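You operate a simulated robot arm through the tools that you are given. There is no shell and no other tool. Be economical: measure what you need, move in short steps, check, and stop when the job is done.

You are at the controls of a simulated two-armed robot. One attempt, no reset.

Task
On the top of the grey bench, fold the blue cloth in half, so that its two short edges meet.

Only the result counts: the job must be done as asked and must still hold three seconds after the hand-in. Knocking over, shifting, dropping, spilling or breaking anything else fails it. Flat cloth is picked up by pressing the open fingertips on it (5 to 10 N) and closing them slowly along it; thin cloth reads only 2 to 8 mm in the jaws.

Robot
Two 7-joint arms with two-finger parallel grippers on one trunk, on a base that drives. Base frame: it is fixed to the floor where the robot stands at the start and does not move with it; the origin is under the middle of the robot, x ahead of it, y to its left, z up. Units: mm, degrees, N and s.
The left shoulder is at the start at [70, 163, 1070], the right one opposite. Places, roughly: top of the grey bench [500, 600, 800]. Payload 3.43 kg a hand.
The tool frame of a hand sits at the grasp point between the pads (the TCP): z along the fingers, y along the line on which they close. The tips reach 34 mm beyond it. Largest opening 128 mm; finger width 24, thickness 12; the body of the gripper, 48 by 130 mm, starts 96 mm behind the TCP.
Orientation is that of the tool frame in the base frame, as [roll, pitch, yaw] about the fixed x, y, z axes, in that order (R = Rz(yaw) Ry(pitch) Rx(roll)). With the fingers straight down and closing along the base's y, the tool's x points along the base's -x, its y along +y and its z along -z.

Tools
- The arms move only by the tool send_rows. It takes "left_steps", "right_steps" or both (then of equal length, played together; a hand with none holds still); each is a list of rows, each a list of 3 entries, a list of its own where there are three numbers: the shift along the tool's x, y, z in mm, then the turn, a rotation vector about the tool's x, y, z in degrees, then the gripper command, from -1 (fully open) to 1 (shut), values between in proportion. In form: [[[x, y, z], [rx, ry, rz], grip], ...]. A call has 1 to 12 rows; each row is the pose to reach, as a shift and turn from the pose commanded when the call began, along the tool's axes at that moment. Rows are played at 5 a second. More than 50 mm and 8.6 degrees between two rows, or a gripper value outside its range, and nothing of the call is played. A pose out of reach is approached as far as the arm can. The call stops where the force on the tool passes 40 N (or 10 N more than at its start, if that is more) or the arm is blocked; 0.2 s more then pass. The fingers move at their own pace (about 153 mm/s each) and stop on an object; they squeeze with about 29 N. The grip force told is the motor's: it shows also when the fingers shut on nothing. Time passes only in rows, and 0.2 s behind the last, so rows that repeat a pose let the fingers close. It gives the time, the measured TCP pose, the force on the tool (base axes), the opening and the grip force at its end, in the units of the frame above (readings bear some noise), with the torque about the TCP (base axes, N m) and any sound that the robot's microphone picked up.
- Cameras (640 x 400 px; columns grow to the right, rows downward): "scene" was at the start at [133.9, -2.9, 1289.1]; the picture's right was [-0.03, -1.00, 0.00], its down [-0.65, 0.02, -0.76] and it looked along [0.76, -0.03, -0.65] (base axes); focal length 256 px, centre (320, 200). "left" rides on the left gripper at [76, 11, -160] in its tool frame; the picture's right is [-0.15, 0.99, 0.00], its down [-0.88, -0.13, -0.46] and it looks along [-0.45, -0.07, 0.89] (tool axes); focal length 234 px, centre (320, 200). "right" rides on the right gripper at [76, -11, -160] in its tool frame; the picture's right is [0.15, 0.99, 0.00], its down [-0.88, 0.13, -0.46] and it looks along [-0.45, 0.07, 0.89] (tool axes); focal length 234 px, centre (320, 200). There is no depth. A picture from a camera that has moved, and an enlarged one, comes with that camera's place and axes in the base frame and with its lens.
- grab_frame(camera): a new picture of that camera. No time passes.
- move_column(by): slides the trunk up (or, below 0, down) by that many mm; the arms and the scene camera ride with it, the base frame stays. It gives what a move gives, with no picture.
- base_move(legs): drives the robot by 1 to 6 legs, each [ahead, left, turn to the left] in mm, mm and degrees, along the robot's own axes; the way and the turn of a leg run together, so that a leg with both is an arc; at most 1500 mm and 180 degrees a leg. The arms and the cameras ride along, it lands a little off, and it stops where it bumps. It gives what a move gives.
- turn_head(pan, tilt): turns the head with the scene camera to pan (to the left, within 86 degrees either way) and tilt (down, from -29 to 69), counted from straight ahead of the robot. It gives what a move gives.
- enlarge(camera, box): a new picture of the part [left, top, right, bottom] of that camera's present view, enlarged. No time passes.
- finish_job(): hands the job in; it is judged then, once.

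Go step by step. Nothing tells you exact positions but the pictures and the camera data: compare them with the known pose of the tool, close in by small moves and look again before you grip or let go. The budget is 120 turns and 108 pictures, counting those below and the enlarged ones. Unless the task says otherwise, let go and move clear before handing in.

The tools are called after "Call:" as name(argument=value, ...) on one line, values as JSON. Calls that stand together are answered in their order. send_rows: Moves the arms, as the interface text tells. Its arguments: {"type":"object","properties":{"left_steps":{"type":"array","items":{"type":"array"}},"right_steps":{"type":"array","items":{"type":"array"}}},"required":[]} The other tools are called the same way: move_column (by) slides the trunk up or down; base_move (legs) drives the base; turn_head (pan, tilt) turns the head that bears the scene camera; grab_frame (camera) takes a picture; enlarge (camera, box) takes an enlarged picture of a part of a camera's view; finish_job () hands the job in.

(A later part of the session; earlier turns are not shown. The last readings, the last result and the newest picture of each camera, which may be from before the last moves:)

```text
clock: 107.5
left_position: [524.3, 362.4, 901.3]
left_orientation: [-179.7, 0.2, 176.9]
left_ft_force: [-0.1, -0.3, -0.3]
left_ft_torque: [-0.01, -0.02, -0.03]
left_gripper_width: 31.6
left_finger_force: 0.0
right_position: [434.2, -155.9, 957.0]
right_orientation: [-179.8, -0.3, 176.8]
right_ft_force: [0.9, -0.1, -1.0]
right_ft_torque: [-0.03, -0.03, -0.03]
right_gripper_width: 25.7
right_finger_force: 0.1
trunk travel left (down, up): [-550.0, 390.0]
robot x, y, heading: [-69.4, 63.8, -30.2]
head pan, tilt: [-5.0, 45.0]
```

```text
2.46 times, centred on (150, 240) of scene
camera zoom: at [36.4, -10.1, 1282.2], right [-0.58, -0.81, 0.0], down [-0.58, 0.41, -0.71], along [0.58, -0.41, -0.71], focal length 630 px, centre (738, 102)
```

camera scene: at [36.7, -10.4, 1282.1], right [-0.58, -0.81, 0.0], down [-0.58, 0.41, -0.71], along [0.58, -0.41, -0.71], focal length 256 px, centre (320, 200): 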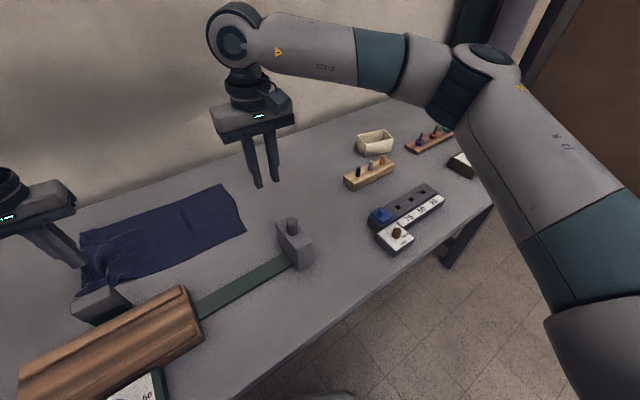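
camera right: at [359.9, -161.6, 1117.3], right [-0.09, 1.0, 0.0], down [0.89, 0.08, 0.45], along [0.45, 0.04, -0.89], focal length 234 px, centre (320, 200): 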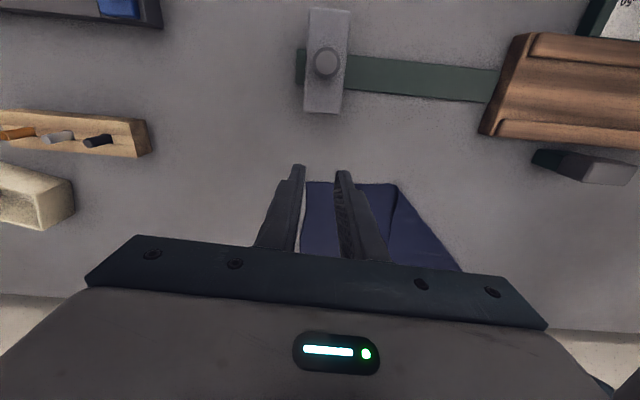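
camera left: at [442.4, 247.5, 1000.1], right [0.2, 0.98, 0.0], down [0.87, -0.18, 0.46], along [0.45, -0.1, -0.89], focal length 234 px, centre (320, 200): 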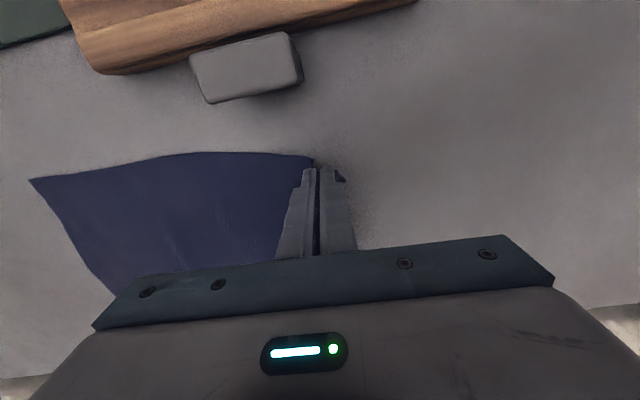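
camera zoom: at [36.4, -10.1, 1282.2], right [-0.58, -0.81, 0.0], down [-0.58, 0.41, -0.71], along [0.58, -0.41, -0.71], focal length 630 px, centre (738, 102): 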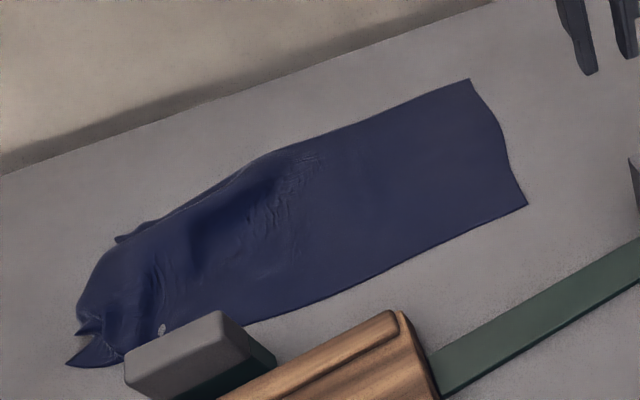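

The left end is buckled: its far corner has been pulled in to about (656,277). I'll go over it with the left hand to look, then stretch that corner back out.

Call:
send_rows(left_steps=[[[-40, -10, -30], [0, 0, 0], 0.4], [[-80, -20, -30], [0, 0, 0], 0.3], [[-120, -35, -30], [0, 0, 0], 0.3], [[-120, -50, -30], [0, 0, 0], 0.3]])

Call:
grab_frame(camera="left")

```text
refused: row 1 steps farther than a row can; nothing moved
```

```text
19 pictures are left
camera left: at [447.3, 378.7, 1061.4], right [0.2, 0.98, -0.01], down [0.87, -0.18, 0.46], along [0.45, -0.1, -0.89], focal length 234 px, centre (320, 200)
```

left: 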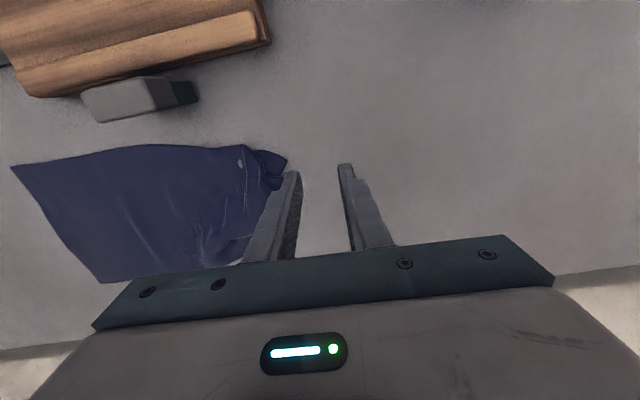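

Call:
send_rows(left_steps=[[[-30, -5, -20], [0, 0, 0], 0.4], [[-65, -15, -30], [0, 0, 0], 0.3], [[-105, -25, -30], [0, 0, 0], 0.3], [[-120, -40, -30], [0, 0, 0], 0.3]])

```text
clock: 108.5
left_position: [646.7, 316.0, 928.0]
left_orientation: [-179.6, 0.0, 176.9]
left_ft_force: [0.3, 0.8, -0.8]
left_ft_torque: [-0.02, 0.06, 0.02]
left_gripper_width: 45.1
left_finger_force: 0.0
right_position: [438.7, -157.0, 954.4]
right_orientation: [-179.9, -0.7, 176.8]
right_ft_force: [1.3, 0.3, 0.2]
right_ft_torque: [0.04, 0.05, -0.01]
right_gripper_width: 25.4
right_finger_force: 0.0
trunk travel left (down, up): [-550.0, 390.0]
robot x, y, heading: [-72.7, 64.5, -30.4]
head pan, tilt: [-5.0, 45.0]
```

Call:
enlarge(camera="left", box=[120, 20, 380, 220])

```text
2.00 times, centred on (250, 120) of left
camera zoom: at [570.3, 332.4, 1088.0], right [0.2, 0.98, -0.01], down [0.87, -0.17, 0.46], along [0.45, -0.1, -0.89], focal length 468 px, centre (460, 360)
```

zoom: 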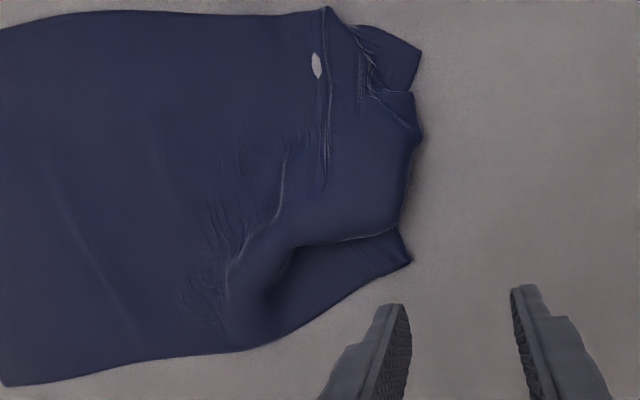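

The far-left corner is at about (652,278). I'll pinch just inside it, lift, pull it out to about (700,295) and lay it down.

Call:
send_rows(left_steps=[[[2, -30, 20], [0, 0, 0], 0.53], [[4, -58, 50], [0, 0, 0], 0.53], [[4, -58, 90], [0, 0, 0], 0.53], [[4, -58, 120], [0, 0, 0], 0.53], [[4, -58, 129], [0, 0, 0], 0.53], [[4, -58, 131.5], [0, 0, 0], 0.53], [[4, -58, 131.5], [0, 0, 0], 0.53]])

```text
clock: 110.1
left_position: [635.6, 259.2, 799.8]
left_orientation: [-179.6, 0.3, 176.9]
left_ft_force: [1.3, 0.7, 0.5]
left_ft_torque: [-0.05, -0.02, 0.0]
left_gripper_width: 30.1
left_finger_force: 0.0
right_position: [435.7, -155.9, 957.0]
right_orientation: [-179.8, -0.5, 176.9]
right_ft_force: [0.1, -0.2, 0.3]
right_ft_torque: [-0.04, 0.0, -0.01]
right_gripper_width: 25.8
right_finger_force: 0.1
trunk travel left (down, up): [-550.0, 390.0]
robot x, y, heading: [-70.6, 60.3, -30.4]
head pan, tilt: [-5.0, 45.0]
```

Call:
send_rows(left_steps=[[[-3, 0, 2], [0, 0, 0], 0.53], [[-3, 0, 3.3], [0, 0, 0], 0.53], [[-3, 0, 3.5], [0, 0, 0], 0.6], [[-3, 0, 3.5], [0, 0, 0], 0.67], [[-3, 0, 3.5], [0, 0, 0], 0.74], [[-3, 0, 3.5], [0, 0, 0], 0.81], [[-3, 0, 3.5], [0, 0, 0], 0.88], [[-3, 0, 3.5], [0, 0, 0], 0.95], [[-3, 0, 3.5], [0, 0, 0], 1], [[-3, 0, 3.5], [0, 0, 0], 1], [[-3, 0, -15], [0, 0, 0], 1]])

```text
clock: 112.5
left_position: [638.2, 256.9, 816.3]
left_orientation: [-179.7, 0.2, 176.9]
left_ft_force: [0.1, 0.5, 0.4]
left_ft_torque: [0.02, -0.04, -0.04]
left_gripper_width: 0.0
left_finger_force: 29.2
right_position: [435.4, -154.9, 957.0]
right_orientation: [-179.9, -0.4, 176.8]
right_ft_force: [0.1, 0.9, -0.1]
right_ft_torque: [0.01, -0.01, -0.02]
right_gripper_width: 25.5
right_finger_force: 0.2
trunk travel left (down, up): [-550.0, 390.0]
robot x, y, heading: [-71.2, 60.7, -30.5]
head pan, tilt: [-5.0, 45.0]
```

Missed. I'll reopen wider and press to a measured force this time.

Call:
send_rows(left_steps=[[[0, 0, -20], [0, 0, 0], 0.8], [[0, -5, -20], [0, 0, 0], 0.37], [[0, -5, 0], [0, 0, 0], 0.37], [[0, -5, 14], [0, 0, 0], 0.37], [[0, -5, 18], [0, 0, 0], 0.37], [[0, -5, 19.3], [0, 0, 0], 0.37], [[0, -5, 19.3], [0, 0, 0], 0.37]])

```text
clock: 114.1
left_position: [638.4, 253.2, 796.9]
left_orientation: [-179.7, 0.2, 176.9]
left_ft_force: [0.2, 0.1, 0.8]
left_ft_torque: [0.02, -0.01, 0.04]
left_gripper_width: 40.4
left_finger_force: 0.4
right_position: [436.0, -155.9, 954.8]
right_orientation: [-179.9, -0.5, 176.8]
right_ft_force: [-0.4, -0.2, -0.6]
right_ft_torque: [0.0, 0.02, 0.01]
right_gripper_width: 25.6
right_finger_force: 0.1
trunk travel left (down, up): [-550.0, 390.0]
robot x, y, heading: [-71.3, 65.1, -30.8]
head pan, tilt: [-5.0, 45.0]
```

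Call:
send_rows(left_steps=[[[0, 0, 1], [0, 0, 0], 0.37], [[0, 0, 1.5], [0, 0, 0], 0.37], [[0, 0, 1.5], [0, 0, 0], 0.37]])

```text
clock: 114.9
left_position: [638.3, 252.5, 796.4]
left_orientation: [-179.6, 0.2, 176.9]
left_ft_force: [1.3, 0.6, 10.5]
left_ft_torque: [0.22, -0.1, -0.03]
left_gripper_width: 40.4
left_finger_force: 0.1
right_position: [434.3, -156.4, 956.6]
right_orientation: [-180.0, -0.4, 176.8]
right_ft_force: [-0.3, 0.5, -0.2]
right_ft_torque: [0.0, 0.03, -0.01]
right_gripper_width: 25.5
right_finger_force: 0.1
trunk travel left (down, up): [-550.0, 390.0]
robot x, y, heading: [-68.1, 65.8, -30.4]
head pan, tilt: [-5.0, 45.0]
```

Call:
send_rows(left_steps=[[[0, 0, 0], [0, 0, 0], 0.45], [[0, 0, 0], [0, 0, 0], 0.53], [[0, 0, 0], [0, 0, 0], 0.61], [[0, 0, 0], [0, 0, 0], 0.69], [[0, 0, 0], [0, 0, 0], 0.77], [[0, 0, 0], [0, 0, 0], 0.85], [[0, 0, 0], [0, 0, 0], 0.93], [[0, 0, 0], [0, 0, 0], 1], [[0, 0, 0], [0, 0, 0], 1], [[0, 0, -20], [0, 0, 0], 1], [[0, 0, -40], [0, 0, 0], 1]])

```text
clock: 117.3
left_position: [637.3, 250.5, 833.9]
left_orientation: [-179.7, 0.1, 176.9]
left_ft_force: [-0.1, -0.6, 1.3]
left_ft_torque: [0.02, -0.03, -0.01]
left_gripper_width: 2.4
left_finger_force: 29.0
right_position: [435.2, -156.4, 955.5]
right_orientation: [-179.9, -0.4, 176.8]
right_ft_force: [0.0, -0.5, 0.2]
right_ft_torque: [0.03, 0.05, 0.02]
right_gripper_width: 25.5
right_finger_force: 0.2
trunk travel left (down, up): [-550.0, 390.0]
robot x, y, heading: [-70.8, 62.7, -30.7]
head pan, tilt: [-5.0, 45.0]
```

Gripped (2.4 mm). Lift, stretch the corner out and lay it down.

Call:
send_rows(left_steps=[[[-10, 0, -30], [0, 0, 0], 1], [[-25, 5, -55], [0, 0, 0], 1], [[-45, 12, -55], [0, 0, 0], 1], [[-62, 20, -40], [0, 0, 0], 1], [[-66, 26, -10], [0, 0, 0], 1], [[-66, 30, 20], [0, 0, 0], 1], [[-66, 32, 34], [0, 0, 0], 1], [[-66, 32, 35], [0, 0, 0], 0.9], [[-66, 32, 35], [0, 0, 0], 0.7], [[-66, 32, 35], [0, 0, 0], 0.5], [[-66, 32, 5], [0, 0, 0], 0.5], [[-66, 50, -35], [0, 0, 0], 0.5]])

Call:
send_rows(left_steps=[[[20, 30, -30], [0, 0, 0], 0.5], [[40, 55, -60], [0, 0, 0], 0.5]])

Call:
enlarge(camera="left", box=[100, 20, 360, 220])

```text
clock: 119.9
left_position: [707.9, 298.5, 869.1]
left_orientation: [-179.6, 0.0, 176.9]
left_ft_force: [0.1, -0.1, -0.3]
left_ft_torque: [0.0, 0.0, 0.01]
left_gripper_width: 32.1
left_finger_force: 0.0
right_position: [435.9, -155.3, 956.9]
right_orientation: [-179.8, -0.4, 176.8]
right_ft_force: [-0.9, 1.3, 0.3]
right_ft_torque: [-0.03, -0.02, 0.02]
right_gripper_width: 25.6
right_finger_force: 0.1
trunk travel left (down, up): [-550.0, 390.0]
robot x, y, heading: [-70.5, 66.0, -30.2]
head pan, tilt: [-5.0, 45.0]
```

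```text
clock: 120.5
left_position: [670.6, 356.4, 929.1]
left_orientation: [-179.6, 0.2, 176.9]
left_ft_force: [0.0, 0.7, -0.3]
left_ft_torque: [-0.03, 0.01, 0.0]
left_gripper_width: 32.0
left_finger_force: 0.0
right_position: [435.2, -155.9, 956.2]
right_orientation: [-180.0, -0.4, 176.7]
right_ft_force: [-0.9, 0.6, 0.7]
right_ft_torque: [-0.01, 0.0, -0.02]
right_gripper_width: 25.6
right_finger_force: 0.1
trunk travel left (down, up): [-550.0, 390.0]
robot x, y, heading: [-71.6, 63.3, -30.5]
head pan, tilt: [-5.0, 45.0]
```

```text
2.00 times, centred on (230, 120) of left
camera zoom: at [594.6, 371.9, 1088.4], right [0.2, 0.98, -0.01], down [0.87, -0.18, 0.46], along [0.45, -0.1, -0.89], focal length 468 px, centre (500, 360)
```

zoom: 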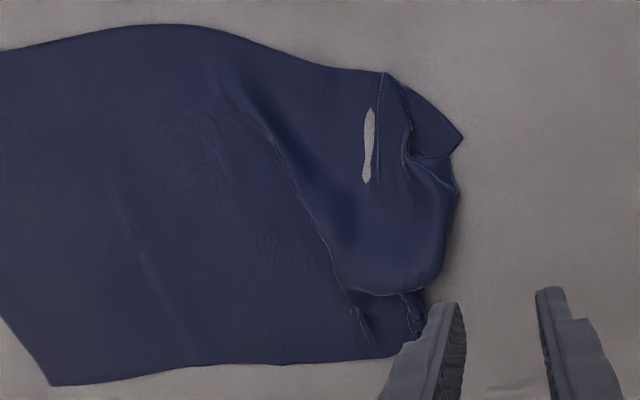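

The far corner is out at about (744,275), but the near one followed it to about (602,343). I'll take both left corners with both hands, stretch them apart in the air and fold from there, so I need the base further to +y with the hands brought back first.

Call:
send_rows(left_steps=[[[0, -45, -10], [0, 0, 0], 0.37], [[0, -90, -20], [0, 0, 0], 0.37], [[0, -135, -20], [0, 0, 0], 0.37], [[0, -180, -20], [0, 0, 0], 0.37], [[0, -225, -20], [0, 0, 0], 0.37], [[0, -270, -20], [0, 0, 0], 0.37], [[0, -315, -20], [0, 0, 0], 0.37], [[0, -350, -20], [0, 0, 0], 0.37]])

Call:
base_move(legs=[[-172, 293, 0]])

Call:
enlarge(camera="scene", box=[130, 110, 390, 280])

```text
clock: 122.3
left_position: [650.9, 5.2, 951.7]
left_orientation: [-179.8, 0.2, 177.0]
left_ft_force: [1.3, 0.4, 0.5]
left_ft_torque: [0.03, 0.0, -0.01]
left_gripper_width: 40.5
left_finger_force: 0.0
right_position: [434.9, -157.1, 956.7]
right_orientation: [-180.0, -0.5, 176.9]
right_ft_force: [0.0, 0.2, 0.9]
right_ft_torque: [-0.01, 0.0, 0.02]
right_gripper_width: 25.6
right_finger_force: 0.0
trunk travel left (down, up): [-550.0, 390.0]
robot x, y, heading: [-74.9, 61.3, -30.6]
head pan, tilt: [-5.0, 45.0]
```

```text
clock: 124.5
left_position: [655.6, 349.9, 951.1]
left_orientation: [-179.6, 0.2, 177.2]
left_ft_force: [-0.4, 1.2, -0.2]
left_ft_torque: [-0.05, 0.03, 0.01]
left_gripper_width: 40.4
left_finger_force: 0.0
right_position: [442.0, 186.3, 956.6]
right_orientation: [-180.0, -0.5, 177.2]
right_ft_force: [-0.7, 0.4, 1.2]
right_ft_torque: [-0.02, -0.02, -0.02]
right_gripper_width: 25.7
right_finger_force: 0.0
trunk travel left (down, up): [-550.0, 390.0]
robot x, y, heading: [-67.6, 401.6, -29.9]
head pan, tilt: [-5.0, 45.0]
```

```text
2.35 times, centred on (260, 195) of scene
camera zoom: at [41.7, 329.3, 1282.3], right [-0.57, -0.82, 0.0], down [-0.58, 0.41, -0.71], along [0.58, -0.41, -0.71], focal length 602 px, centre (461, 212)
```

zoom: 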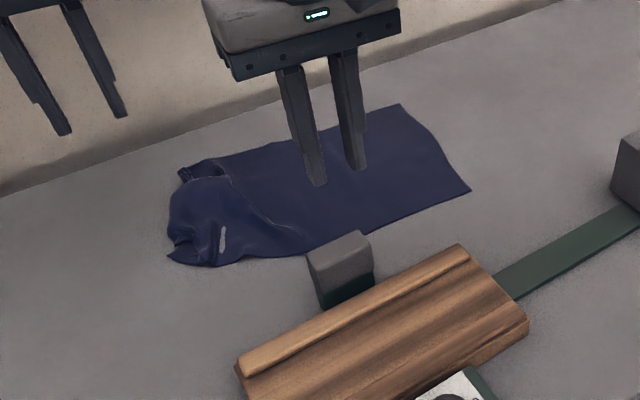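

Now the left edge's near corner is at about (597,343) and its far one at about (728,286); the right edge runs from (493,-4) to (703,-28). The right hand takes the near corner first while the left waits clear.

Call:
send_rows(left_steps=[[[-20, -40, 0], [0, 0, 0], 0.37], [[-40, -80, 0], [0, 0, 0], 0.37], [[-60, -120, 0], [0, 0, 0], 0.37], [[-85, -150, 0], [0, 0, 0], 0.37], [[-85, -150, 0], [0, 0, 0], 0.37], [[-85, -150, 0], [0, 0, 0], 0.37], [[-85, -150, 0], [0, 0, 0], 0.37], [[-85, -150, 0], [0, 0, 0], 0.37], [[-85, -150, 0], [0, 0, 0], 0.37], [[-85, -150, 0], [0, 0, 0], 0.37], [[-85, -150, 0], [0, 0, 0], 0.37], [[-85, -150, 0], [0, 0, 0], 0.37]], right_steps=[[[0, 0, 0], [0, 0, 0], 0.37], [[0, 40, 0], [0, 0, 0], 0.37], [[-10, 85, 0], [0, 0, 0], 0.37], [[-50, 110, 0], [0, 0, 0], 0.37], [[-95, 129, 0], [0, 0, 0], 0.37], [[-135, 129, 10], [0, 0, 0], 0.37], [[-135, 129, 55], [0, 0, 0], 0.37], [[-135, 129, 100], [0, 0, 0], 0.37], [[-135, 129, 135], [0, 0, 0], 0.37], [[-135, 129, 151], [0, 0, 0], 0.37], [[-135, 129, 157], [0, 0, 0], 0.37], [[-135, 129, 159], [0, 0, 0], 0.37]])

Call:
grab_frame(camera="right")

```text
clock: 125.9
left_position: [686.8, 286.0, 954.3]
left_orientation: [-179.5, 0.6, 178.0]
left_ft_force: [13.5, -1.8, 1.1]
left_ft_torque: [0.49, 2.46, -0.04]
left_gripper_width: 40.6
left_finger_force: 0.1
left hand out of reach, approached as far as the arm can: row 2, 3, 4, 5, 6
right_position: [556.8, 316.1, 949.3]
right_orientation: [-179.8, -0.8, 178.0]
right_ft_force: [-13.9, 2.0, 0.4]
right_ft_torque: [-0.47, -2.45, -0.02]
right_gripper_width: 40.3
right_finger_force: 0.1
trunk travel left (down, up): [-550.0, 390.0]
robot x, y, heading: [-67.5, 404.1, -30.2]
head pan, tilt: [-5.0, 45.0]
stopped in row 6 (left hand): the force on the tool passed its limit (the readings are from after the stop); the commanded pose is now the measured one
```

```text
15 pictures are left
camera right: at [481.1, 309.5, 1111.1], right [-0.11, 0.99, 0.0], down [0.89, 0.1, 0.44], along [0.44, 0.05, -0.9], focal length 234 px, centre (320, 200)
```

right: 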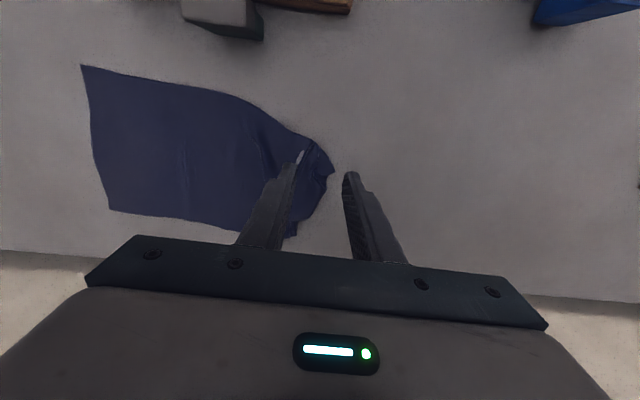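

The hands touched in the air because the left couldn't reach far enough out. I'll back the left away toward -y, then lower the right onto the near corner.

Call:
send_rows(left_steps=[[[0, -35, 0], [0, 0, 0], 0.37], [[0, -75, 0], [0, 0, 0], 0.37], [[0, -115, 0], [0, 0, 0], 0.37], [[0, -155, 0], [0, 0, 0], 0.37], [[0, -190, 0], [0, 0, 0], 0.37], [[0, -190, 0], [0, 0, 0], 0.37], [[0, -190, 0], [0, 0, 0], 0.37], [[0, -190, 0], [0, 0, 0], 0.37], [[0, -190, 0], [0, 0, 0], 0.37], [[0, -190, 0], [0, 0, 0], 0.37], [[0, -190, 0], [0, 0, 0], 0.37]], right_steps=[[[20, 0, 0], [0, 0, 0], 0.37], [[20, 0, 0], [0, 0, 0], 0.37], [[20, 0, 0], [0, 0, 0], 0.37], [[0, -2, 0], [0, 0, 0], 0.37], [[-28, -3, 10], [0, 0, 0], 0.37], [[-28, -3, 50], [0, 0, 0], 0.37], [[-28, -3, 90], [0, 0, 0], 0.37], [[-28, -3, 125], [0, 0, 0], 0.37], [[-28, -3, 145], [0, 0, 0], 0.37], [[-28, -3, 151], [0, 0, 0], 0.37], [[-28, -3, 151], [0, 0, 0], 0.37]])

```text
clock: 126.8
left_position: [646.7, 261.4, 955.0]
left_orientation: [-179.0, 0.6, 178.6]
left_ft_force: [-4.8, -25.6, 4.1]
left_ft_torque: [4.7, -0.48, 2.64]
left_gripper_width: 40.2
left_finger_force: 0.1
left hand out of reach, approached as far as the arm can: row 1, 2, 3, 4
right_position: [544.9, 325.4, 950.3]
right_orientation: [180.0, -0.6, 179.0]
right_ft_force: [5.2, 27.2, -2.9]
right_ft_torque: [-4.6, 0.91, 0.34]
right_gripper_width: 40.0
right_finger_force: 0.1
trunk travel left (down, up): [-550.0, 390.0]
robot x, y, heading: [-66.7, 395.2, -30.0]
head pan, tilt: [-5.0, 45.0]
stopped in row 4 (left hand): the force on the tool passed its limit (the readings are from after the stop); the commanded pose is now the measured one
```

Call:
send_rows(right_steps=[[[5, 20, 0], [0, 0, 0], 0.37], [[30, 45, 0], [0, 0, 0], 0.37], [[70, 60, 0], [0, 0, 0], 0.37], [[110, 60, 0], [0, 0, 0], 0.37]])

```text
clock: 127.8
left_position: [645.0, 259.2, 954.3]
left_orientation: [-179.2, 0.5, 178.2]
left_ft_force: [0.0, 0.3, -0.6]
left_ft_torque: [0.01, 0.0, 0.0]
left_gripper_width: 40.3
left_finger_force: 0.0
right_position: [433.3, 383.9, 954.2]
right_orientation: [-179.9, -0.6, 178.7]
right_ft_force: [-0.9, 0.3, -0.4]
right_ft_torque: [-0.01, -0.01, 0.02]
right_gripper_width: 40.1
right_finger_force: 0.1
trunk travel left (down, up): [-550.0, 390.0]
robot x, y, heading: [-67.9, 402.1, -30.1]
head pan, tilt: [-5.0, 45.0]
```

Call:
send_rows(left_steps=[[[0, -45, 0], [0, 0, 0], 0.37], [[0, -90, 0], [0, 0, 0], 0.37], [[0, -135, 0], [0, 0, 0], 0.37], [[0, -180, 0], [0, 0, 0], 0.37], [[0, -180, 0], [0, 0, 0], 0.37], [[0, -180, 0], [0, 0, 0], 0.37], [[0, -180, 0], [0, 0, 0], 0.37], [[0, -180, 0], [0, 0, 0], 0.37], [[0, -180, 0], [0, 0, 0], 0.37], [[0, -180, 0], [0, 0, 0], 0.37], [[0, -180, 0], [0, 0, 0], 0.37]], right_steps=[[[0, 0, 0], [0, 0, 0], 0.37], [[0, 0, 0], [0, 0, 0], 0.37], [[-40, -15, 0], [0, 0, 0], 0.37], [[-80, -35, 0], [0, 0, 0], 0.37], [[-120, -55, 0], [0, 0, 0], 0.37], [[-152, -69, 0], [0, 0, 0], 0.37], [[-152, -69, 45], [0, 0, 0], 0.37], [[-152, -69, 90], [0, 0, 0], 0.37], [[-152, -69, 130], [0, 0, 0], 0.37], [[-152, -69, 150], [0, 0, 0], 0.37], [[-152, -69, 155], [0, 0, 0], 0.37]])

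```text
clock: 129.2
left_position: [646.0, 273.8, 960.0]
left_orientation: [-178.1, 0.2, -174.8]
left_ft_force: [-0.8, -0.3, 0.1]
left_ft_torque: [0.02, 0.02, -0.01]
left_gripper_width: 40.2
left_finger_force: 0.1
left hand out of reach, approached as far as the arm can: row 1, 2, 3, 4, 5, 6
right_position: [537.6, 368.3, 950.7]
right_orientation: [-178.2, -0.6, -169.8]
right_ft_force: [-0.5, -0.7, 0.8]
right_ft_torque: [0.01, 0.0, 0.02]
right_gripper_width: 39.9
right_finger_force: 0.0
trunk travel left (down, up): [-550.0, 390.0]
robot x, y, heading: [-63.6, 395.3, -29.9]
head pan, tilt: [-5.0, 45.0]
stopped in row 6 (right hand): the arm was blocked; the commanded pose is now the measured one
```

The arms are hampering each other, so I need a look before moving further.

Call:
grab_frame(camera="scene")

```text
14 pictures are left
camera scene: at [42.6, 329.4, 1282.2], right [-0.57, -0.82, 0.0], down [-0.58, 0.41, -0.71], along [0.58, -0.41, -0.71], focal length 256 px, centre (320, 200)
```

scene: 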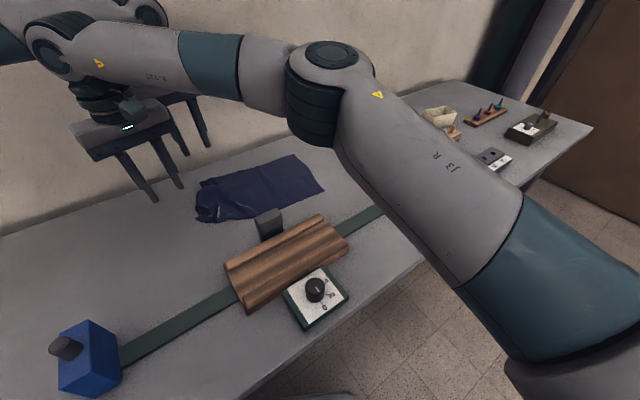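

The right hand ended up on the +y side of the left, so the forearms crossed. I'll bring the right hand back out first, then park the left on the +y side.

Call:
send_rows(right_steps=[[[35, -5, 0], [0, 0, 4], 0.37], [[70, -12, 0], [0, 0, 8], 0.37], [[103, -20, 0], [0, 0, 13], 0.37], [[112, -60, 0], [0, 0, 13], 0.37], [[120, -105, 0], [0, 0, 13], 0.37], [[126, -148, 0], [0, 0, 13], 0.37]])

Call:
send_rows(left_steps=[[[0, 40, 0], [0, 0, 3], 0.37], [[0, 80, 0], [0, 0, 6], 0.37], [[0, 120, 0], [0, 0, 8], 0.37], [[0, 160, 0], [0, 0, 8], 0.37], [[0, 200, 0], [0, 0, 8], 0.37]])

```text
clock: 130.6
left_position: [642.9, 268.2, 960.8]
left_orientation: [-178.2, 0.3, -175.3]
left_ft_force: [0.2, -1.1, -0.3]
left_ft_torque: [0.02, -0.01, 0.02]
left_gripper_width: 40.4
left_finger_force: 0.0
right_position: [434.7, 196.8, 960.4]
right_orientation: [-178.4, -0.1, 177.0]
right_ft_force: [0.1, -0.4, 0.0]
right_ft_torque: [0.0, 0.01, 0.01]
right_gripper_width: 40.3
right_finger_force: 0.1
trunk travel left (down, up): [-550.0, 390.0]
robot x, y, heading: [-65.7, 403.9, -30.0]
head pan, tilt: [-5.0, 45.0]
```

```text
clock: 131.8
left_position: [628.4, 473.3, 951.9]
left_orientation: [-178.1, 0.6, 176.9]
left_ft_force: [-0.3, 0.3, -0.7]
left_ft_torque: [-0.07, 0.02, 0.01]
left_gripper_width: 40.5
left_finger_force: 0.0
right_position: [435.7, 200.0, 960.1]
right_orientation: [-178.2, -0.1, 176.8]
right_ft_force: [-0.4, 0.8, 0.2]
right_ft_torque: [-0.03, 0.02, 0.0]
right_gripper_width: 40.4
right_finger_force: 0.1
trunk travel left (down, up): [-550.0, 390.0]
robot x, y, heading: [-67.4, 403.2, -30.1]
head pan, tilt: [-5.0, 45.0]
```

Call:
send_rows(right_steps=[[[0, 40, 0], [0, 0, 0], 0.37], [[-15, 80, 0], [0, 0, 0], 0.37], [[-50, 110, 0], [0, 0, 0], 0.37], [[-95, 120, 0], [0, 0, 0], 0.37], [[-141, 120, 0], [0, 0, 0], 0.37], [[-141, 120, 45], [0, 0, 0], 0.37], [[-141, 120, 90], [0, 0, 0], 0.37], [[-141, 120, 130], [0, 0, 0], 0.37], [[-141, 120, 153], [0, 0, 0], 0.37], [[-141, 120, 160], [0, 0, 0], 0.37], [[-141, 120, 163], [0, 0, 0], 0.37], [[-141, 120, 163], [0, 0, 0], 0.37]])

Call:
enlarge(camera="right", box=[200, 80, 440, 250])

```text
clock: 134.5
left_position: [626.4, 473.2, 952.9]
left_orientation: [-178.1, 0.7, 176.7]
left_ft_force: [0.6, -1.2, -0.2]
left_ft_torque: [-0.01, 0.02, -0.02]
left_gripper_width: 40.0
left_finger_force: 0.1
right_position: [587.1, 306.7, 796.3]
right_orientation: [-178.3, 0.4, 176.9]
right_ft_force: [-4.4, -0.5, 23.8]
right_ft_torque: [0.56, 0.07, 0.14]
right_gripper_width: 39.7
right_finger_force: 0.0
trunk travel left (down, up): [-550.0, 390.0]
robot x, y, heading: [-64.4, 396.3, -29.9]
head pan, tilt: [-5.0, 45.0]
stopped in row 12 (right hand): the force on the tool passed its limit (the readings are from after the stop); the commanded pose is now the measured one
```

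```text
2.35 times, centred on (320, 165) of right
camera zoom: at [510.2, 305.2, 956.3], right [-0.09, 1.0, -0.03], down [0.88, 0.1, 0.46], along [0.46, 0.02, -0.89], focal length 551 px, centre (320, 282)
```

zoom: 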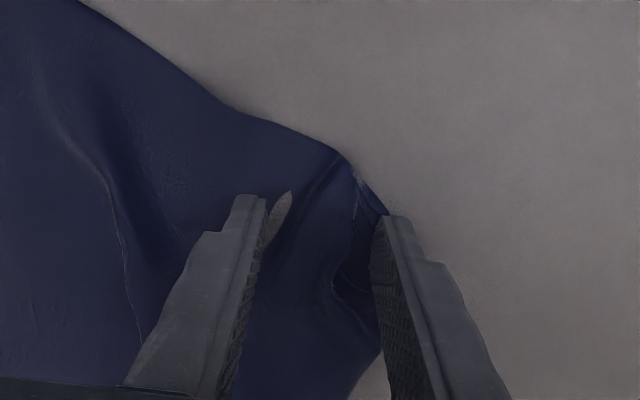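

The fingers straddle the near corner well. I'll ease the press to about 10 N, close, and lift.

Call:
send_rows(right_steps=[[[0, 0, -0.7], [0, 0, 0], 0.37], [[0, 0, -0.7], [0, 0, 0], 0.45], [[0, 0, -0.7], [0, 0, 0], 0.53], [[0, 0, -0.7], [0, 0, 0], 0.61], [[0, 0, -0.7], [0, 0, 0], 0.69], [[0, 0, -0.7], [0, 0, 0], 0.77], [[0, 0, -0.7], [0, 0, 0], 0.85], [[0, 0, -0.7], [0, 0, 0], 0.93], [[0, 0, -0.7], [0, 0, 0], 1], [[0, 0, -0.7], [0, 0, 0], 1], [[0, 0, -25], [0, 0, 0], 1], [[0, 0, -60], [0, 0, 0], 1]])

```text
clock: 137.1
left_position: [627.5, 472.4, 953.0]
left_orientation: [-178.2, 0.6, 176.9]
left_ft_force: [-0.5, -0.2, 0.5]
left_ft_torque: [0.0, -0.03, 0.04]
left_gripper_width: 40.4
left_finger_force: 0.1
right_position: [589.1, 308.0, 852.4]
right_orientation: [-178.3, 0.2, 177.0]
right_ft_force: [0.0, -0.4, -0.1]
right_ft_torque: [-0.01, 0.0, 0.0]
right_gripper_width: 3.2
right_finger_force: 29.4
trunk travel left (down, up): [-550.0, 390.0]
robot x, y, heading: [-63.9, 399.4, -29.9]
head pan, tilt: [-5.0, 45.0]
```

Gripped (3.2 mm). Pull this corner to x≈530 while lifted, and bring the left hand toward the far corner.

Call:
send_rows(right_steps=[[[20, -5, 0], [0, 0, 0], 1], [[40, -10, 0], [0, 0, 0], 1], [[60, -15, 0], [0, 0, 0], 1], [[60, -15, 0], [0, 0, 0], 1], [[60, -15, 0], [0, 0, 0], 1], [[60, -15, 0], [0, 0, 0], 1], [[60, -15, 0], [0, 0, 0], 1], [[60, -15, 0], [0, 0, 0], 1]], left_steps=[[[0, 0, 0], [0, 0, 0], 0.37], [[0, 0, 0], [0, 0, 0], 0.37], [[-25, -30, 15], [0, 0, 0], 0.37], [[-50, -65, 30], [0, 0, 0], 0.37], [[-70, -100, 45], [0, 0, 0], 0.37], [[-82, -135, 60], [0, 0, 0], 0.37], [[-90, -165, 75], [0, 0, 0], 0.37], [[-90, -180, 80], [0, 0, 0], 0.37]])

Call:
grab_frame(camera="left")

```text
clock: 138.9
left_position: [704.3, 301.0, 882.6]
left_orientation: [-178.1, 0.7, 176.7]
left_ft_force: [0.5, -0.3, -0.9]
left_ft_torque: [-0.01, 0.0, 0.04]
left_gripper_width: 40.4
left_finger_force: 0.1
left hand out of reach, approached as far as the arm can: row 8
right_position: [523.6, 296.1, 856.1]
right_orientation: [-178.2, 0.2, 176.9]
right_ft_force: [-0.5, -0.6, 0.7]
right_ft_torque: [0.06, 0.03, 0.03]
right_gripper_width: 3.1
right_finger_force: 28.7
trunk travel left (down, up): [-550.0, 390.0]
robot x, y, heading: [-67.6, 401.9, -30.0]
head pan, tilt: [-5.0, 45.0]
```

```text
12 pictures are left
camera left: at [626.6, 320.7, 1042.5], right [0.2, 0.98, -0.03], down [0.87, -0.16, 0.47], along [0.46, -0.12, -0.88], focal length 234 px, centre (320, 200)
```

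left: 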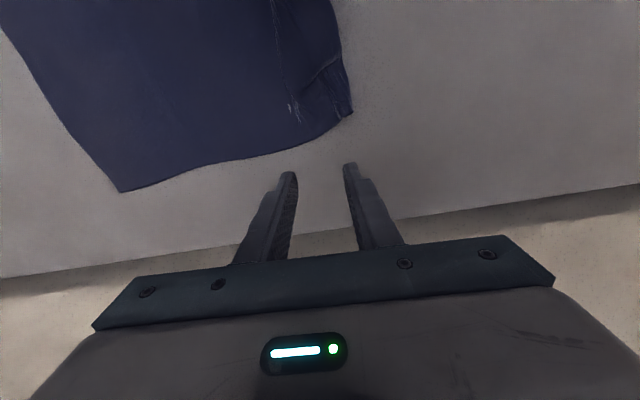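

The far corner is now nicely in reach at about (672,338). I'll pull the right hand a bit further to -x to keep the spacing, then lower the left onto the far corner.

Call:
send_rows(right_steps=[[[18, 0, 0], [0, 0, 0], 1], [[35, 0, 0], [0, 0, 0], 1], [[35, 0, 0], [0, 0, 0], 1], [[35, 0, 0], [0, 0, 0], 1], [[35, 0, 0], [0, 0, 0], 1], [[35, 0, 0], [0, 0, 0], 1], [[35, 0, 0], [0, 0, 0], 1]], left_steps=[[[0, 5, 0], [0, 0, 0], 0.37], [[15, 11, 0], [0, 0, 0], 0.37], [[45, 11, 10], [0, 0, 0], 0.37], [[45, 11, 45], [0, 0, 0], 0.37], [[45, 11, 70], [0, 0, 0], 0.37], [[45, 11, 80], [0, 0, 0], 0.37], [[45, 11, 80], [0, 0, 0], 0.37]])

Call:
enlarge(camera="left", box=[200, 80, 440, 250])

```text
clock: 140.5
left_position: [660.2, 311.3, 805.5]
left_orientation: [-178.3, 0.6, 176.8]
left_ft_force: [0.2, 0.5, 0.2]
left_ft_torque: [0.01, -0.02, 0.01]
left_gripper_width: 40.7
left_finger_force: 0.0
right_position: [492.0, 298.1, 855.2]
right_orientation: [-178.2, 0.2, 176.9]
right_ft_force: [0.2, 0.2, 0.1]
right_ft_torque: [0.02, -0.01, 0.04]
right_gripper_width: 3.1
right_finger_force: 28.9
trunk travel left (down, up): [-550.0, 390.0]
robot x, y, heading: [-66.0, 399.7, -30.0]
head pan, tilt: [-5.0, 45.0]
```

```text
2.35 times, centred on (320, 165) of left
camera zoom: at [583.3, 330.5, 964.3], right [0.2, 0.98, -0.03], down [0.87, -0.16, 0.47], along [0.45, -0.12, -0.88], focal length 551 px, centre (320, 282)
```

zoom: 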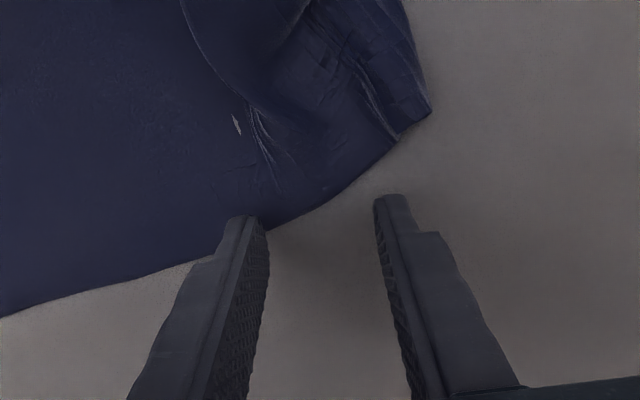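

The far corner followed to about (627,355), too close for the left camera beside the right gripper. I'll rotate the left hand by 90° so its camera points to +y, and come in that way.

Call:
send_rows(left_steps=[[[0, 30, -30], [0, 0, 8], 0.37], [[5, 60, -55], [0, 0, 16], 0.37], [[10, 85, -75], [0, 0, 24], 0.37], [[15, 95, -80], [0, 0, 32], 0.37], [[20, 95, -80], [0, 0, 40], 0.37], [[25, 95, -80], [0, 0, 48], 0.37], [[30, 95, -80], [0, 0, 56], 0.37], [[35, 95, -80], [0, 0, 64], 0.37], [[40, 95, -80], [0, 0, 72], 0.37], [[45, 95, -80], [0, 0, 80], 0.37], [[45, 95, -80], [0, 0, 88], 0.37]])

```text
clock: 142.9
left_position: [620.0, 411.3, 878.2]
left_orientation: [179.5, 1.9, 88.7]
left_ft_force: [0.2, 0.3, 0.2]
left_ft_torque: [0.03, 0.0, 0.0]
left_gripper_width: 40.3
left_finger_force: 0.1
right_position: [491.3, 296.4, 854.6]
right_orientation: [-178.1, 0.2, 176.9]
right_ft_force: [-0.2, 0.3, 0.1]
right_ft_torque: [-0.02, -0.02, 0.0]
right_gripper_width: 3.3
right_finger_force: 29.1
trunk travel left (down, up): [-550.0, 390.0]
robot x, y, heading: [-69.2, 403.8, -30.0]
head pan, tilt: [-5.0, 45.0]
```

That works. Now I'll move the right slightly back to give room and lower the left onto the far corner.

Call:
send_rows(right_steps=[[[5, -20, 0], [0, 0, 0], 1], [[10, -38, 0], [0, 0, 0], 1], [[10, -38, 0], [0, 0, 0], 1], [[10, -38, 0], [0, 0, 0], 1], [[10, -38, 0], [0, 0, 0], 1], [[10, -38, 0], [0, 0, 0], 1], [[10, -38, 0], [0, 0, 0], 1]], left_steps=[[[0, 0, 0], [0, 0, 0], 0.37], [[-36, -8, 10], [0, 0, 0], 0.37], [[-72, -15, 25], [0, 0, 0], 0.37], [[-73, -15, 50], [0, 0, 0], 0.37], [[-73, -15, 70], [0, 0, 0], 0.37], [[-73, -15, 76], [0, 0, 0], 0.37], [[-73, -15, 76], [0, 0, 0], 0.37]])

Call:
grab_frame(camera="left")

```text
clock: 144.5
left_position: [603.0, 334.7, 805.7]
left_orientation: [179.5, 1.8, 88.8]
left_ft_force: [0.4, -0.1, 0.0]
left_ft_torque: [0.0, 0.01, 0.02]
left_gripper_width: 40.2
left_finger_force: 0.1
right_position: [479.8, 259.2, 855.3]
right_orientation: [-178.2, 0.2, 176.8]
right_ft_force: [-0.1, -0.1, -0.1]
right_ft_torque: [0.0, 0.0, 0.0]
right_gripper_width: 3.0
right_finger_force: 28.7
trunk travel left (down, up): [-550.0, 390.0]
robot x, y, heading: [-68.6, 399.4, -30.0]
head pan, tilt: [-5.0, 45.0]
```

```text
10 pictures are left
camera left: at [614.0, 415.2, 963.7], right [0.99, -0.17, 0.01], down [-0.15, -0.86, 0.48], along [-0.07, -0.48, -0.88], focal length 234 px, centre (320, 200)
```

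left: 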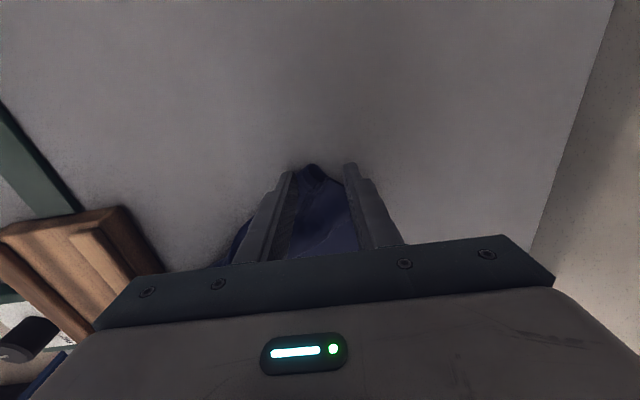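

The corner tip sits right between the left fingers. A few mm further in, then press and close.

Call:
send_rows(left_steps=[[[-8, 0, 3], [0, 0, 0], 0.37], [[-10, 0, 6], [0, 0, 0], 0.37], [[-10, 0, 8.5], [0, 0, 0], 0.37], [[-10, 0, 9], [0, 0, 0], 0.37], [[-10, 0, 9], [0, 0, 0], 0.37]])

```text
clock: 145.7
left_position: [602.8, 323.8, 797.0]
left_orientation: [179.4, 1.9, 88.8]
left_ft_force: [0.8, 0.3, 4.2]
left_ft_torque: [0.0, 0.08, 0.03]
left_gripper_width: 40.0
left_finger_force: 0.1
right_position: [480.0, 260.4, 855.6]
right_orientation: [-178.2, 0.2, 176.9]
right_ft_force: [0.0, -0.4, 0.2]
right_ft_torque: [0.0, -0.01, 0.03]
right_gripper_width: 3.0
right_finger_force: 29.3
trunk travel left (down, up): [-550.0, 390.0]
robot x, y, heading: [-66.7, 400.0, -30.3]
head pan, tilt: [-5.0, 45.0]
```

Call:
send_rows(left_steps=[[[0, 0, 0.4], [0, 0, 0], 0.37], [[0, 0, 0.4], [0, 0, 0], 0.46], [[0, 0, 0.4], [0, 0, 0], 0.54], [[0, 0, 0.4], [0, 0, 0], 0.62], [[0, 0, 0.4], [0, 0, 0], 0.7], [[0, 0, 0.4], [0, 0, 0], 0.78], [[0, 0, 0.4], [0, 0, 0], 0.86], [[0, 0, 0.4], [0, 0, 0], 0.94], [[0, 0, 0.4], [0, 0, 0], 1], [[0, 0, 0.4], [0, 0, 0], 1], [[0, 0, -25], [0, 0, 0], 1], [[0, 0, -60], [0, 0, 0], 1]])

```text
clock: 148.3
left_position: [603.8, 327.2, 856.4]
left_orientation: [179.5, 1.7, 88.7]
left_ft_force: [-0.2, -0.1, -0.5]
left_ft_torque: [0.03, 0.02, -0.01]
left_gripper_width: 2.4
left_finger_force: 28.8
right_position: [479.3, 259.4, 855.0]
right_orientation: [-178.2, 0.2, 176.9]
right_ft_force: [0.7, 1.1, 0.1]
right_ft_torque: [0.02, 0.02, 0.01]
right_gripper_width: 3.2
right_finger_force: 29.1
trunk travel left (down, up): [-550.0, 390.0]
robot x, y, heading: [-65.4, 402.4, -30.2]
head pan, tilt: [-5.0, 45.0]
```

Both left corners are held (2.4 mm and 3.2 mm). Lift and stretch them apart to straighten the edge, then look.

Call:
send_rows(left_steps=[[[-5, 15, -15], [0, 0, 0], 1], [[-15, 30, -25], [0, 0, 0], 1], [[-25, 45, -35], [0, 0, 0], 1], [[-35, 60, -45], [0, 0, 0], 1], [[-45, 72, -50], [0, 0, 0], 1], [[-45, 72, -50], [0, 0, 0], 1]], right_steps=[[[-5, 4, -15], [0, 0, 0], 1], [[-10, 8, -25], [0, 0, 0], 1], [[-15, 12, -35], [0, 0, 0], 1], [[-20, 16, -45], [0, 0, 0], 1], [[-25, 20, -50], [0, 0, 0], 1], [[-25, 20, -50], [0, 0, 0], 1]])

Call:
grab_frame(camera="scene")

```text
clock: 149.7
left_position: [673.5, 284.8, 907.2]
left_orientation: [179.4, 1.7, 88.8]
left_ft_force: [-9.5, 0.7, 0.9]
left_ft_torque: [0.04, 0.31, -0.22]
left_gripper_width: 2.7
left_finger_force: 28.6
right_position: [507.3, 281.0, 904.7]
right_orientation: [-178.2, 0.3, 176.8]
right_ft_force: [8.7, -0.3, -0.2]
right_ft_torque: [-0.01, -0.26, 0.03]
right_gripper_width: 3.1
right_finger_force: 28.9
trunk travel left (down, up): [-550.0, 390.0]
robot x, y, heading: [-69.9, 399.6, -29.8]
head pan, tilt: [-5.0, 45.0]
```

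```text
9 pictures are left
camera scene: at [41.4, 329.1, 1282.3], right [-0.57, -0.82, 0.0], down [-0.58, 0.41, -0.71], along [0.58, -0.41, -0.71], focal length 256 px, centre (320, 200)
```

scene: 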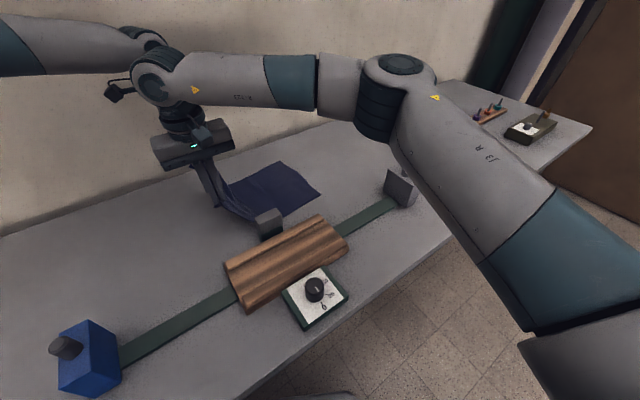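

The edge is straight and taut (9 N between the hands), and the right edge lies at y≈12 to 20. I'll carry it over with a base move of -200 in y at low radius.

Call:
send_rows(left_steps=[[[0, -2, 0], [0, 0, 0], 1], [[0, -3, 0], [0, 0, 0], 1]])

Call:
base_move(legs=[[50, -86.5, 0], [50, -86.5, 0]])

Call:
enlarge(camera="scene", box=[150, 110, 350, 250])

```text
clock: 150.3
left_position: [672.1, 283.2, 907.6]
left_orientation: [179.4, 1.9, 88.8]
left_ft_force: [-4.8, 0.8, 0.6]
left_ft_torque: [0.03, 0.2, -0.13]
left_gripper_width: 2.6
left_finger_force: 29.3
right_position: [506.5, 281.2, 904.3]
right_orientation: [-178.3, 0.1, 177.0]
right_ft_force: [4.4, -1.2, -0.5]
right_ft_torque: [-0.01, -0.17, -0.01]
right_gripper_width: 3.2
right_finger_force: 28.8
trunk travel left (down, up): [-550.0, 390.0]
robot x, y, heading: [-68.4, 400.7, -29.9]
head pan, tilt: [-5.0, 45.0]
```

```text
clock: 152.2
left_position: [670.0, 80.5, 907.2]
left_orientation: [179.5, 1.8, 88.7]
left_ft_force: [-3.5, 0.0, 0.1]
left_ft_torque: [0.06, 0.2, -0.14]
left_gripper_width: 2.1
left_finger_force: 29.2
right_position: [505.6, 76.3, 903.4]
right_orientation: [-178.2, 0.2, 176.9]
right_ft_force: [4.6, -1.0, -0.2]
right_ft_torque: [-0.01, -0.16, -0.02]
right_gripper_width: 2.7
right_finger_force: 28.9
trunk travel left (down, up): [-550.0, 390.0]
robot x, y, heading: [-68.3, 194.9, -29.9]
head pan, tilt: [-5.0, 45.0]
```

```text
2.86 times, centred on (250, 180) of scene
camera zoom: at [40.4, 124.6, 1282.2], right [-0.57, -0.82, 0.0], down [-0.58, 0.41, -0.71], along [0.58, -0.41, -0.71], focal length 731 px, centre (520, 257)
```

zoom: 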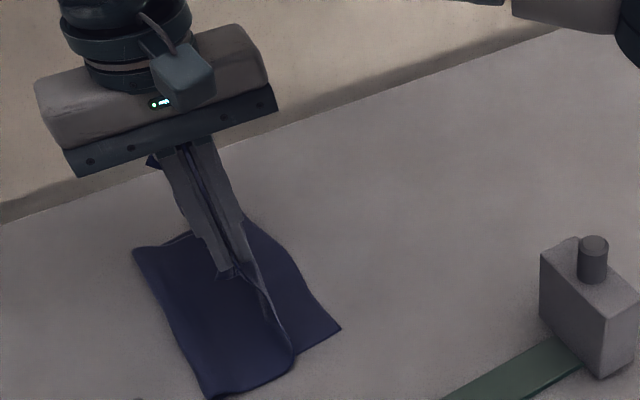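

The fold line formed too early, at y≈136. I'll swing back, rise to about 190 mm above the bench over y≈185, and sweep a proper quarter arc so the fold lands near y≈180.

Call:
send_rows(left_steps=[[[45, 0, -10], [0, 0, 0], 1], [[90, 0, -10], [0, 0, 0], 1], [[135, 0, -5], [0, 0, 0], 1], [[175, 0, 0], [0, 0, 0], 1], [[165, 0, -35], [0, 0, 0], 1], [[140, 0, -60], [0, 0, 0], 1], [[110, 0, -80], [0, 0, 0], 1], [[75, 0, -82], [0, 0, 0], 1], [[40, 0, -74], [0, 0, 0], 1], [[5, 0, -58], [0, 0, 0], 1], [[-25, 0, -38], [0, 0, 0], 1], [[-50, 0, -11], [0, 0, 0], 1]], right_steps=[[[0, 45, -10], [0, 0, 0], 1], [[0, 90, -10], [0, 0, 0], 1], [[0, 135, -5], [0, 0, 0], 1], [[0, 175, 0], [0, 0, 0], 1], [[0, 165, -35], [0, 0, 0], 1], [[0, 140, -60], [0, 0, 0], 1], [[0, 110, -80], [0, 0, 0], 1], [[0, 75, -82], [0, 0, 0], 1], [[0, 40, -74], [0, 0, 0], 1], [[0, 5, -58], [0, 0, 0], 1], [[0, -25, -38], [0, 0, 0], 1], [[0, -50, -11], [0, 0, 0], 1]])

Call:
enlarge(camera="scene", box=[150, 110, 350, 250])

```text
clock: 154.8
left_position: [654.8, 59.7, 924.0]
left_orientation: [179.4, 2.1, 88.8]
left_ft_force: [-1.0, -0.7, 0.4]
left_ft_torque: [0.04, 0.02, -0.01]
left_gripper_width: 2.4
left_finger_force: 29.4
left hand out of reach, approached as far as the arm can: row 11, 12
right_position: [503.9, 28.4, 917.3]
right_orientation: [-178.3, 0.2, 176.9]
right_ft_force: [0.1, -0.5, 0.4]
right_ft_torque: [-0.01, -0.01, 0.04]
right_gripper_width: 3.1
right_finger_force: 29.5
right hand out of reach, approached as far as the arm can: row 3, 4, 5, 6
trunk travel left (down, up): [-550.0, 390.0]
robot x, y, heading: [-68.5, 197.2, -30.1]
head pan, tilt: [-5.0, 45.0]
```

```text
2.86 times, centred on (250, 180) of scene
camera zoom: at [39.9, 124.6, 1282.4], right [-0.57, -0.82, 0.0], down [-0.58, 0.41, -0.71], along [0.58, -0.41, -0.71], focal length 731 px, centre (520, 257)
```

zoom: 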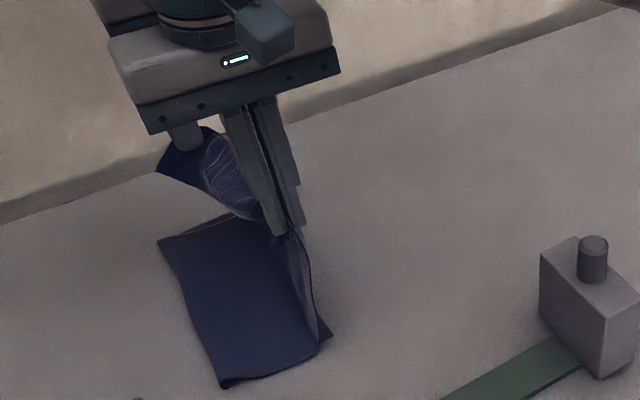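

The left reach ran short with the rotated hand, so the fold is at y≈117. I'll bring the hands closer to the body, take them back over y≈187 with the base, and raise them to about 190 mm there before sweeping with base moves.

Call:
send_rows(left_steps=[[[25, 5, 0], [0, 0, 0], 1], [[50, 8, 0], [0, 0, 0], 1], [[67, 12, 0], [0, 0, 0], 1], [[67, 12, 0], [0, 0, 0], 1]], right_steps=[[[0, 25, 0], [0, 0, 0], 1], [[0, 50, 0], [0, 0, 0], 1], [[0, 80, 0], [0, 0, 0], 1], [[0, 99, 0], [0, 0, 0], 1]])

Call:
base_move(legs=[[-30, 52, 0]])

Call:
send_rows(left_steps=[[[0, 0, -20], [0, 0, 0], 1], [[0, 0, -40], [0, 0, 0], 1], [[0, 0, -60], [0, 0, 0], 1], [[0, 0, -60], [0, 0, 0], 1]], right_steps=[[[0, 0, -20], [0, 0, 0], 1], [[0, 0, -45], [0, 0, 0], 1], [[0, 0, -65], [0, 0, 0], 1], [[0, 0, -65], [0, 0, 0], 1]])

Call:
enlarge(camera="scene", box=[150, 90, 370, 260])

```text
clock: 155.8
left_position: [669.7, 129.1, 920.8]
left_orientation: [179.5, 1.8, 88.7]
left_ft_force: [-0.8, -0.4, 0.0]
left_ft_torque: [0.02, 0.02, -0.04]
left_gripper_width: 2.4
left_finger_force: 28.9
right_position: [507.5, 127.5, 914.4]
right_orientation: [-178.2, 0.2, 176.9]
right_ft_force: [1.1, 0.2, -0.4]
right_ft_torque: [-0.02, 0.0, 0.0]
right_gripper_width: 3.1
right_finger_force: 29.3
trunk travel left (down, up): [-550.0, 390.0]
robot x, y, heading: [-68.1, 198.8, -30.2]
head pan, tilt: [-5.0, 45.0]
```

```text
clock: 156.8
left_position: [668.3, 189.7, 921.7]
left_orientation: [179.5, 1.9, 88.8]
left_ft_force: [0.2, 0.5, -0.9]
left_ft_torque: [-0.02, 0.04, -0.02]
left_gripper_width: 2.3
left_finger_force: 28.9
right_position: [507.3, 188.2, 915.3]
right_orientation: [-178.1, 0.2, 177.0]
right_ft_force: [0.9, 0.3, -0.2]
right_ft_torque: [-0.04, -0.01, 0.01]
right_gripper_width: 3.2
right_finger_force: 28.8
trunk travel left (down, up): [-550.0, 390.0]
robot x, y, heading: [-70.3, 259.0, -30.3]
head pan, tilt: [-5.0, 45.0]
```

```text
clock: 157.8
left_position: [668.3, 189.7, 981.8]
left_orientation: [179.5, 1.8, 88.8]
left_ft_force: [-0.3, -0.1, -0.6]
left_ft_torque: [0.03, 0.02, -0.01]
left_gripper_width: 2.4
left_finger_force: 28.4
right_position: [509.4, 189.5, 979.0]
right_orientation: [-178.2, 0.2, 176.9]
right_ft_force: [-0.9, 0.1, 0.4]
right_ft_torque: [0.0, -0.02, -0.02]
right_gripper_width: 3.2
right_finger_force: 28.5
trunk travel left (down, up): [-550.0, 390.0]
robot x, y, heading: [-69.0, 258.2, -29.9]
head pan, tilt: [-5.0, 45.0]
```

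```text
2.35 times, centred on (260, 175) of scene
camera zoom: at [40.2, 184.6, 1282.2], right [-0.57, -0.82, 0.0], down [-0.58, 0.41, -0.71], along [0.58, -0.41, -0.71], focal length 602 px, centre (461, 259)
```

zoom: 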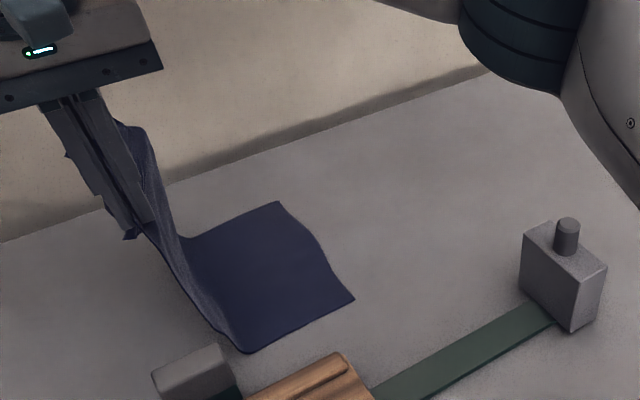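

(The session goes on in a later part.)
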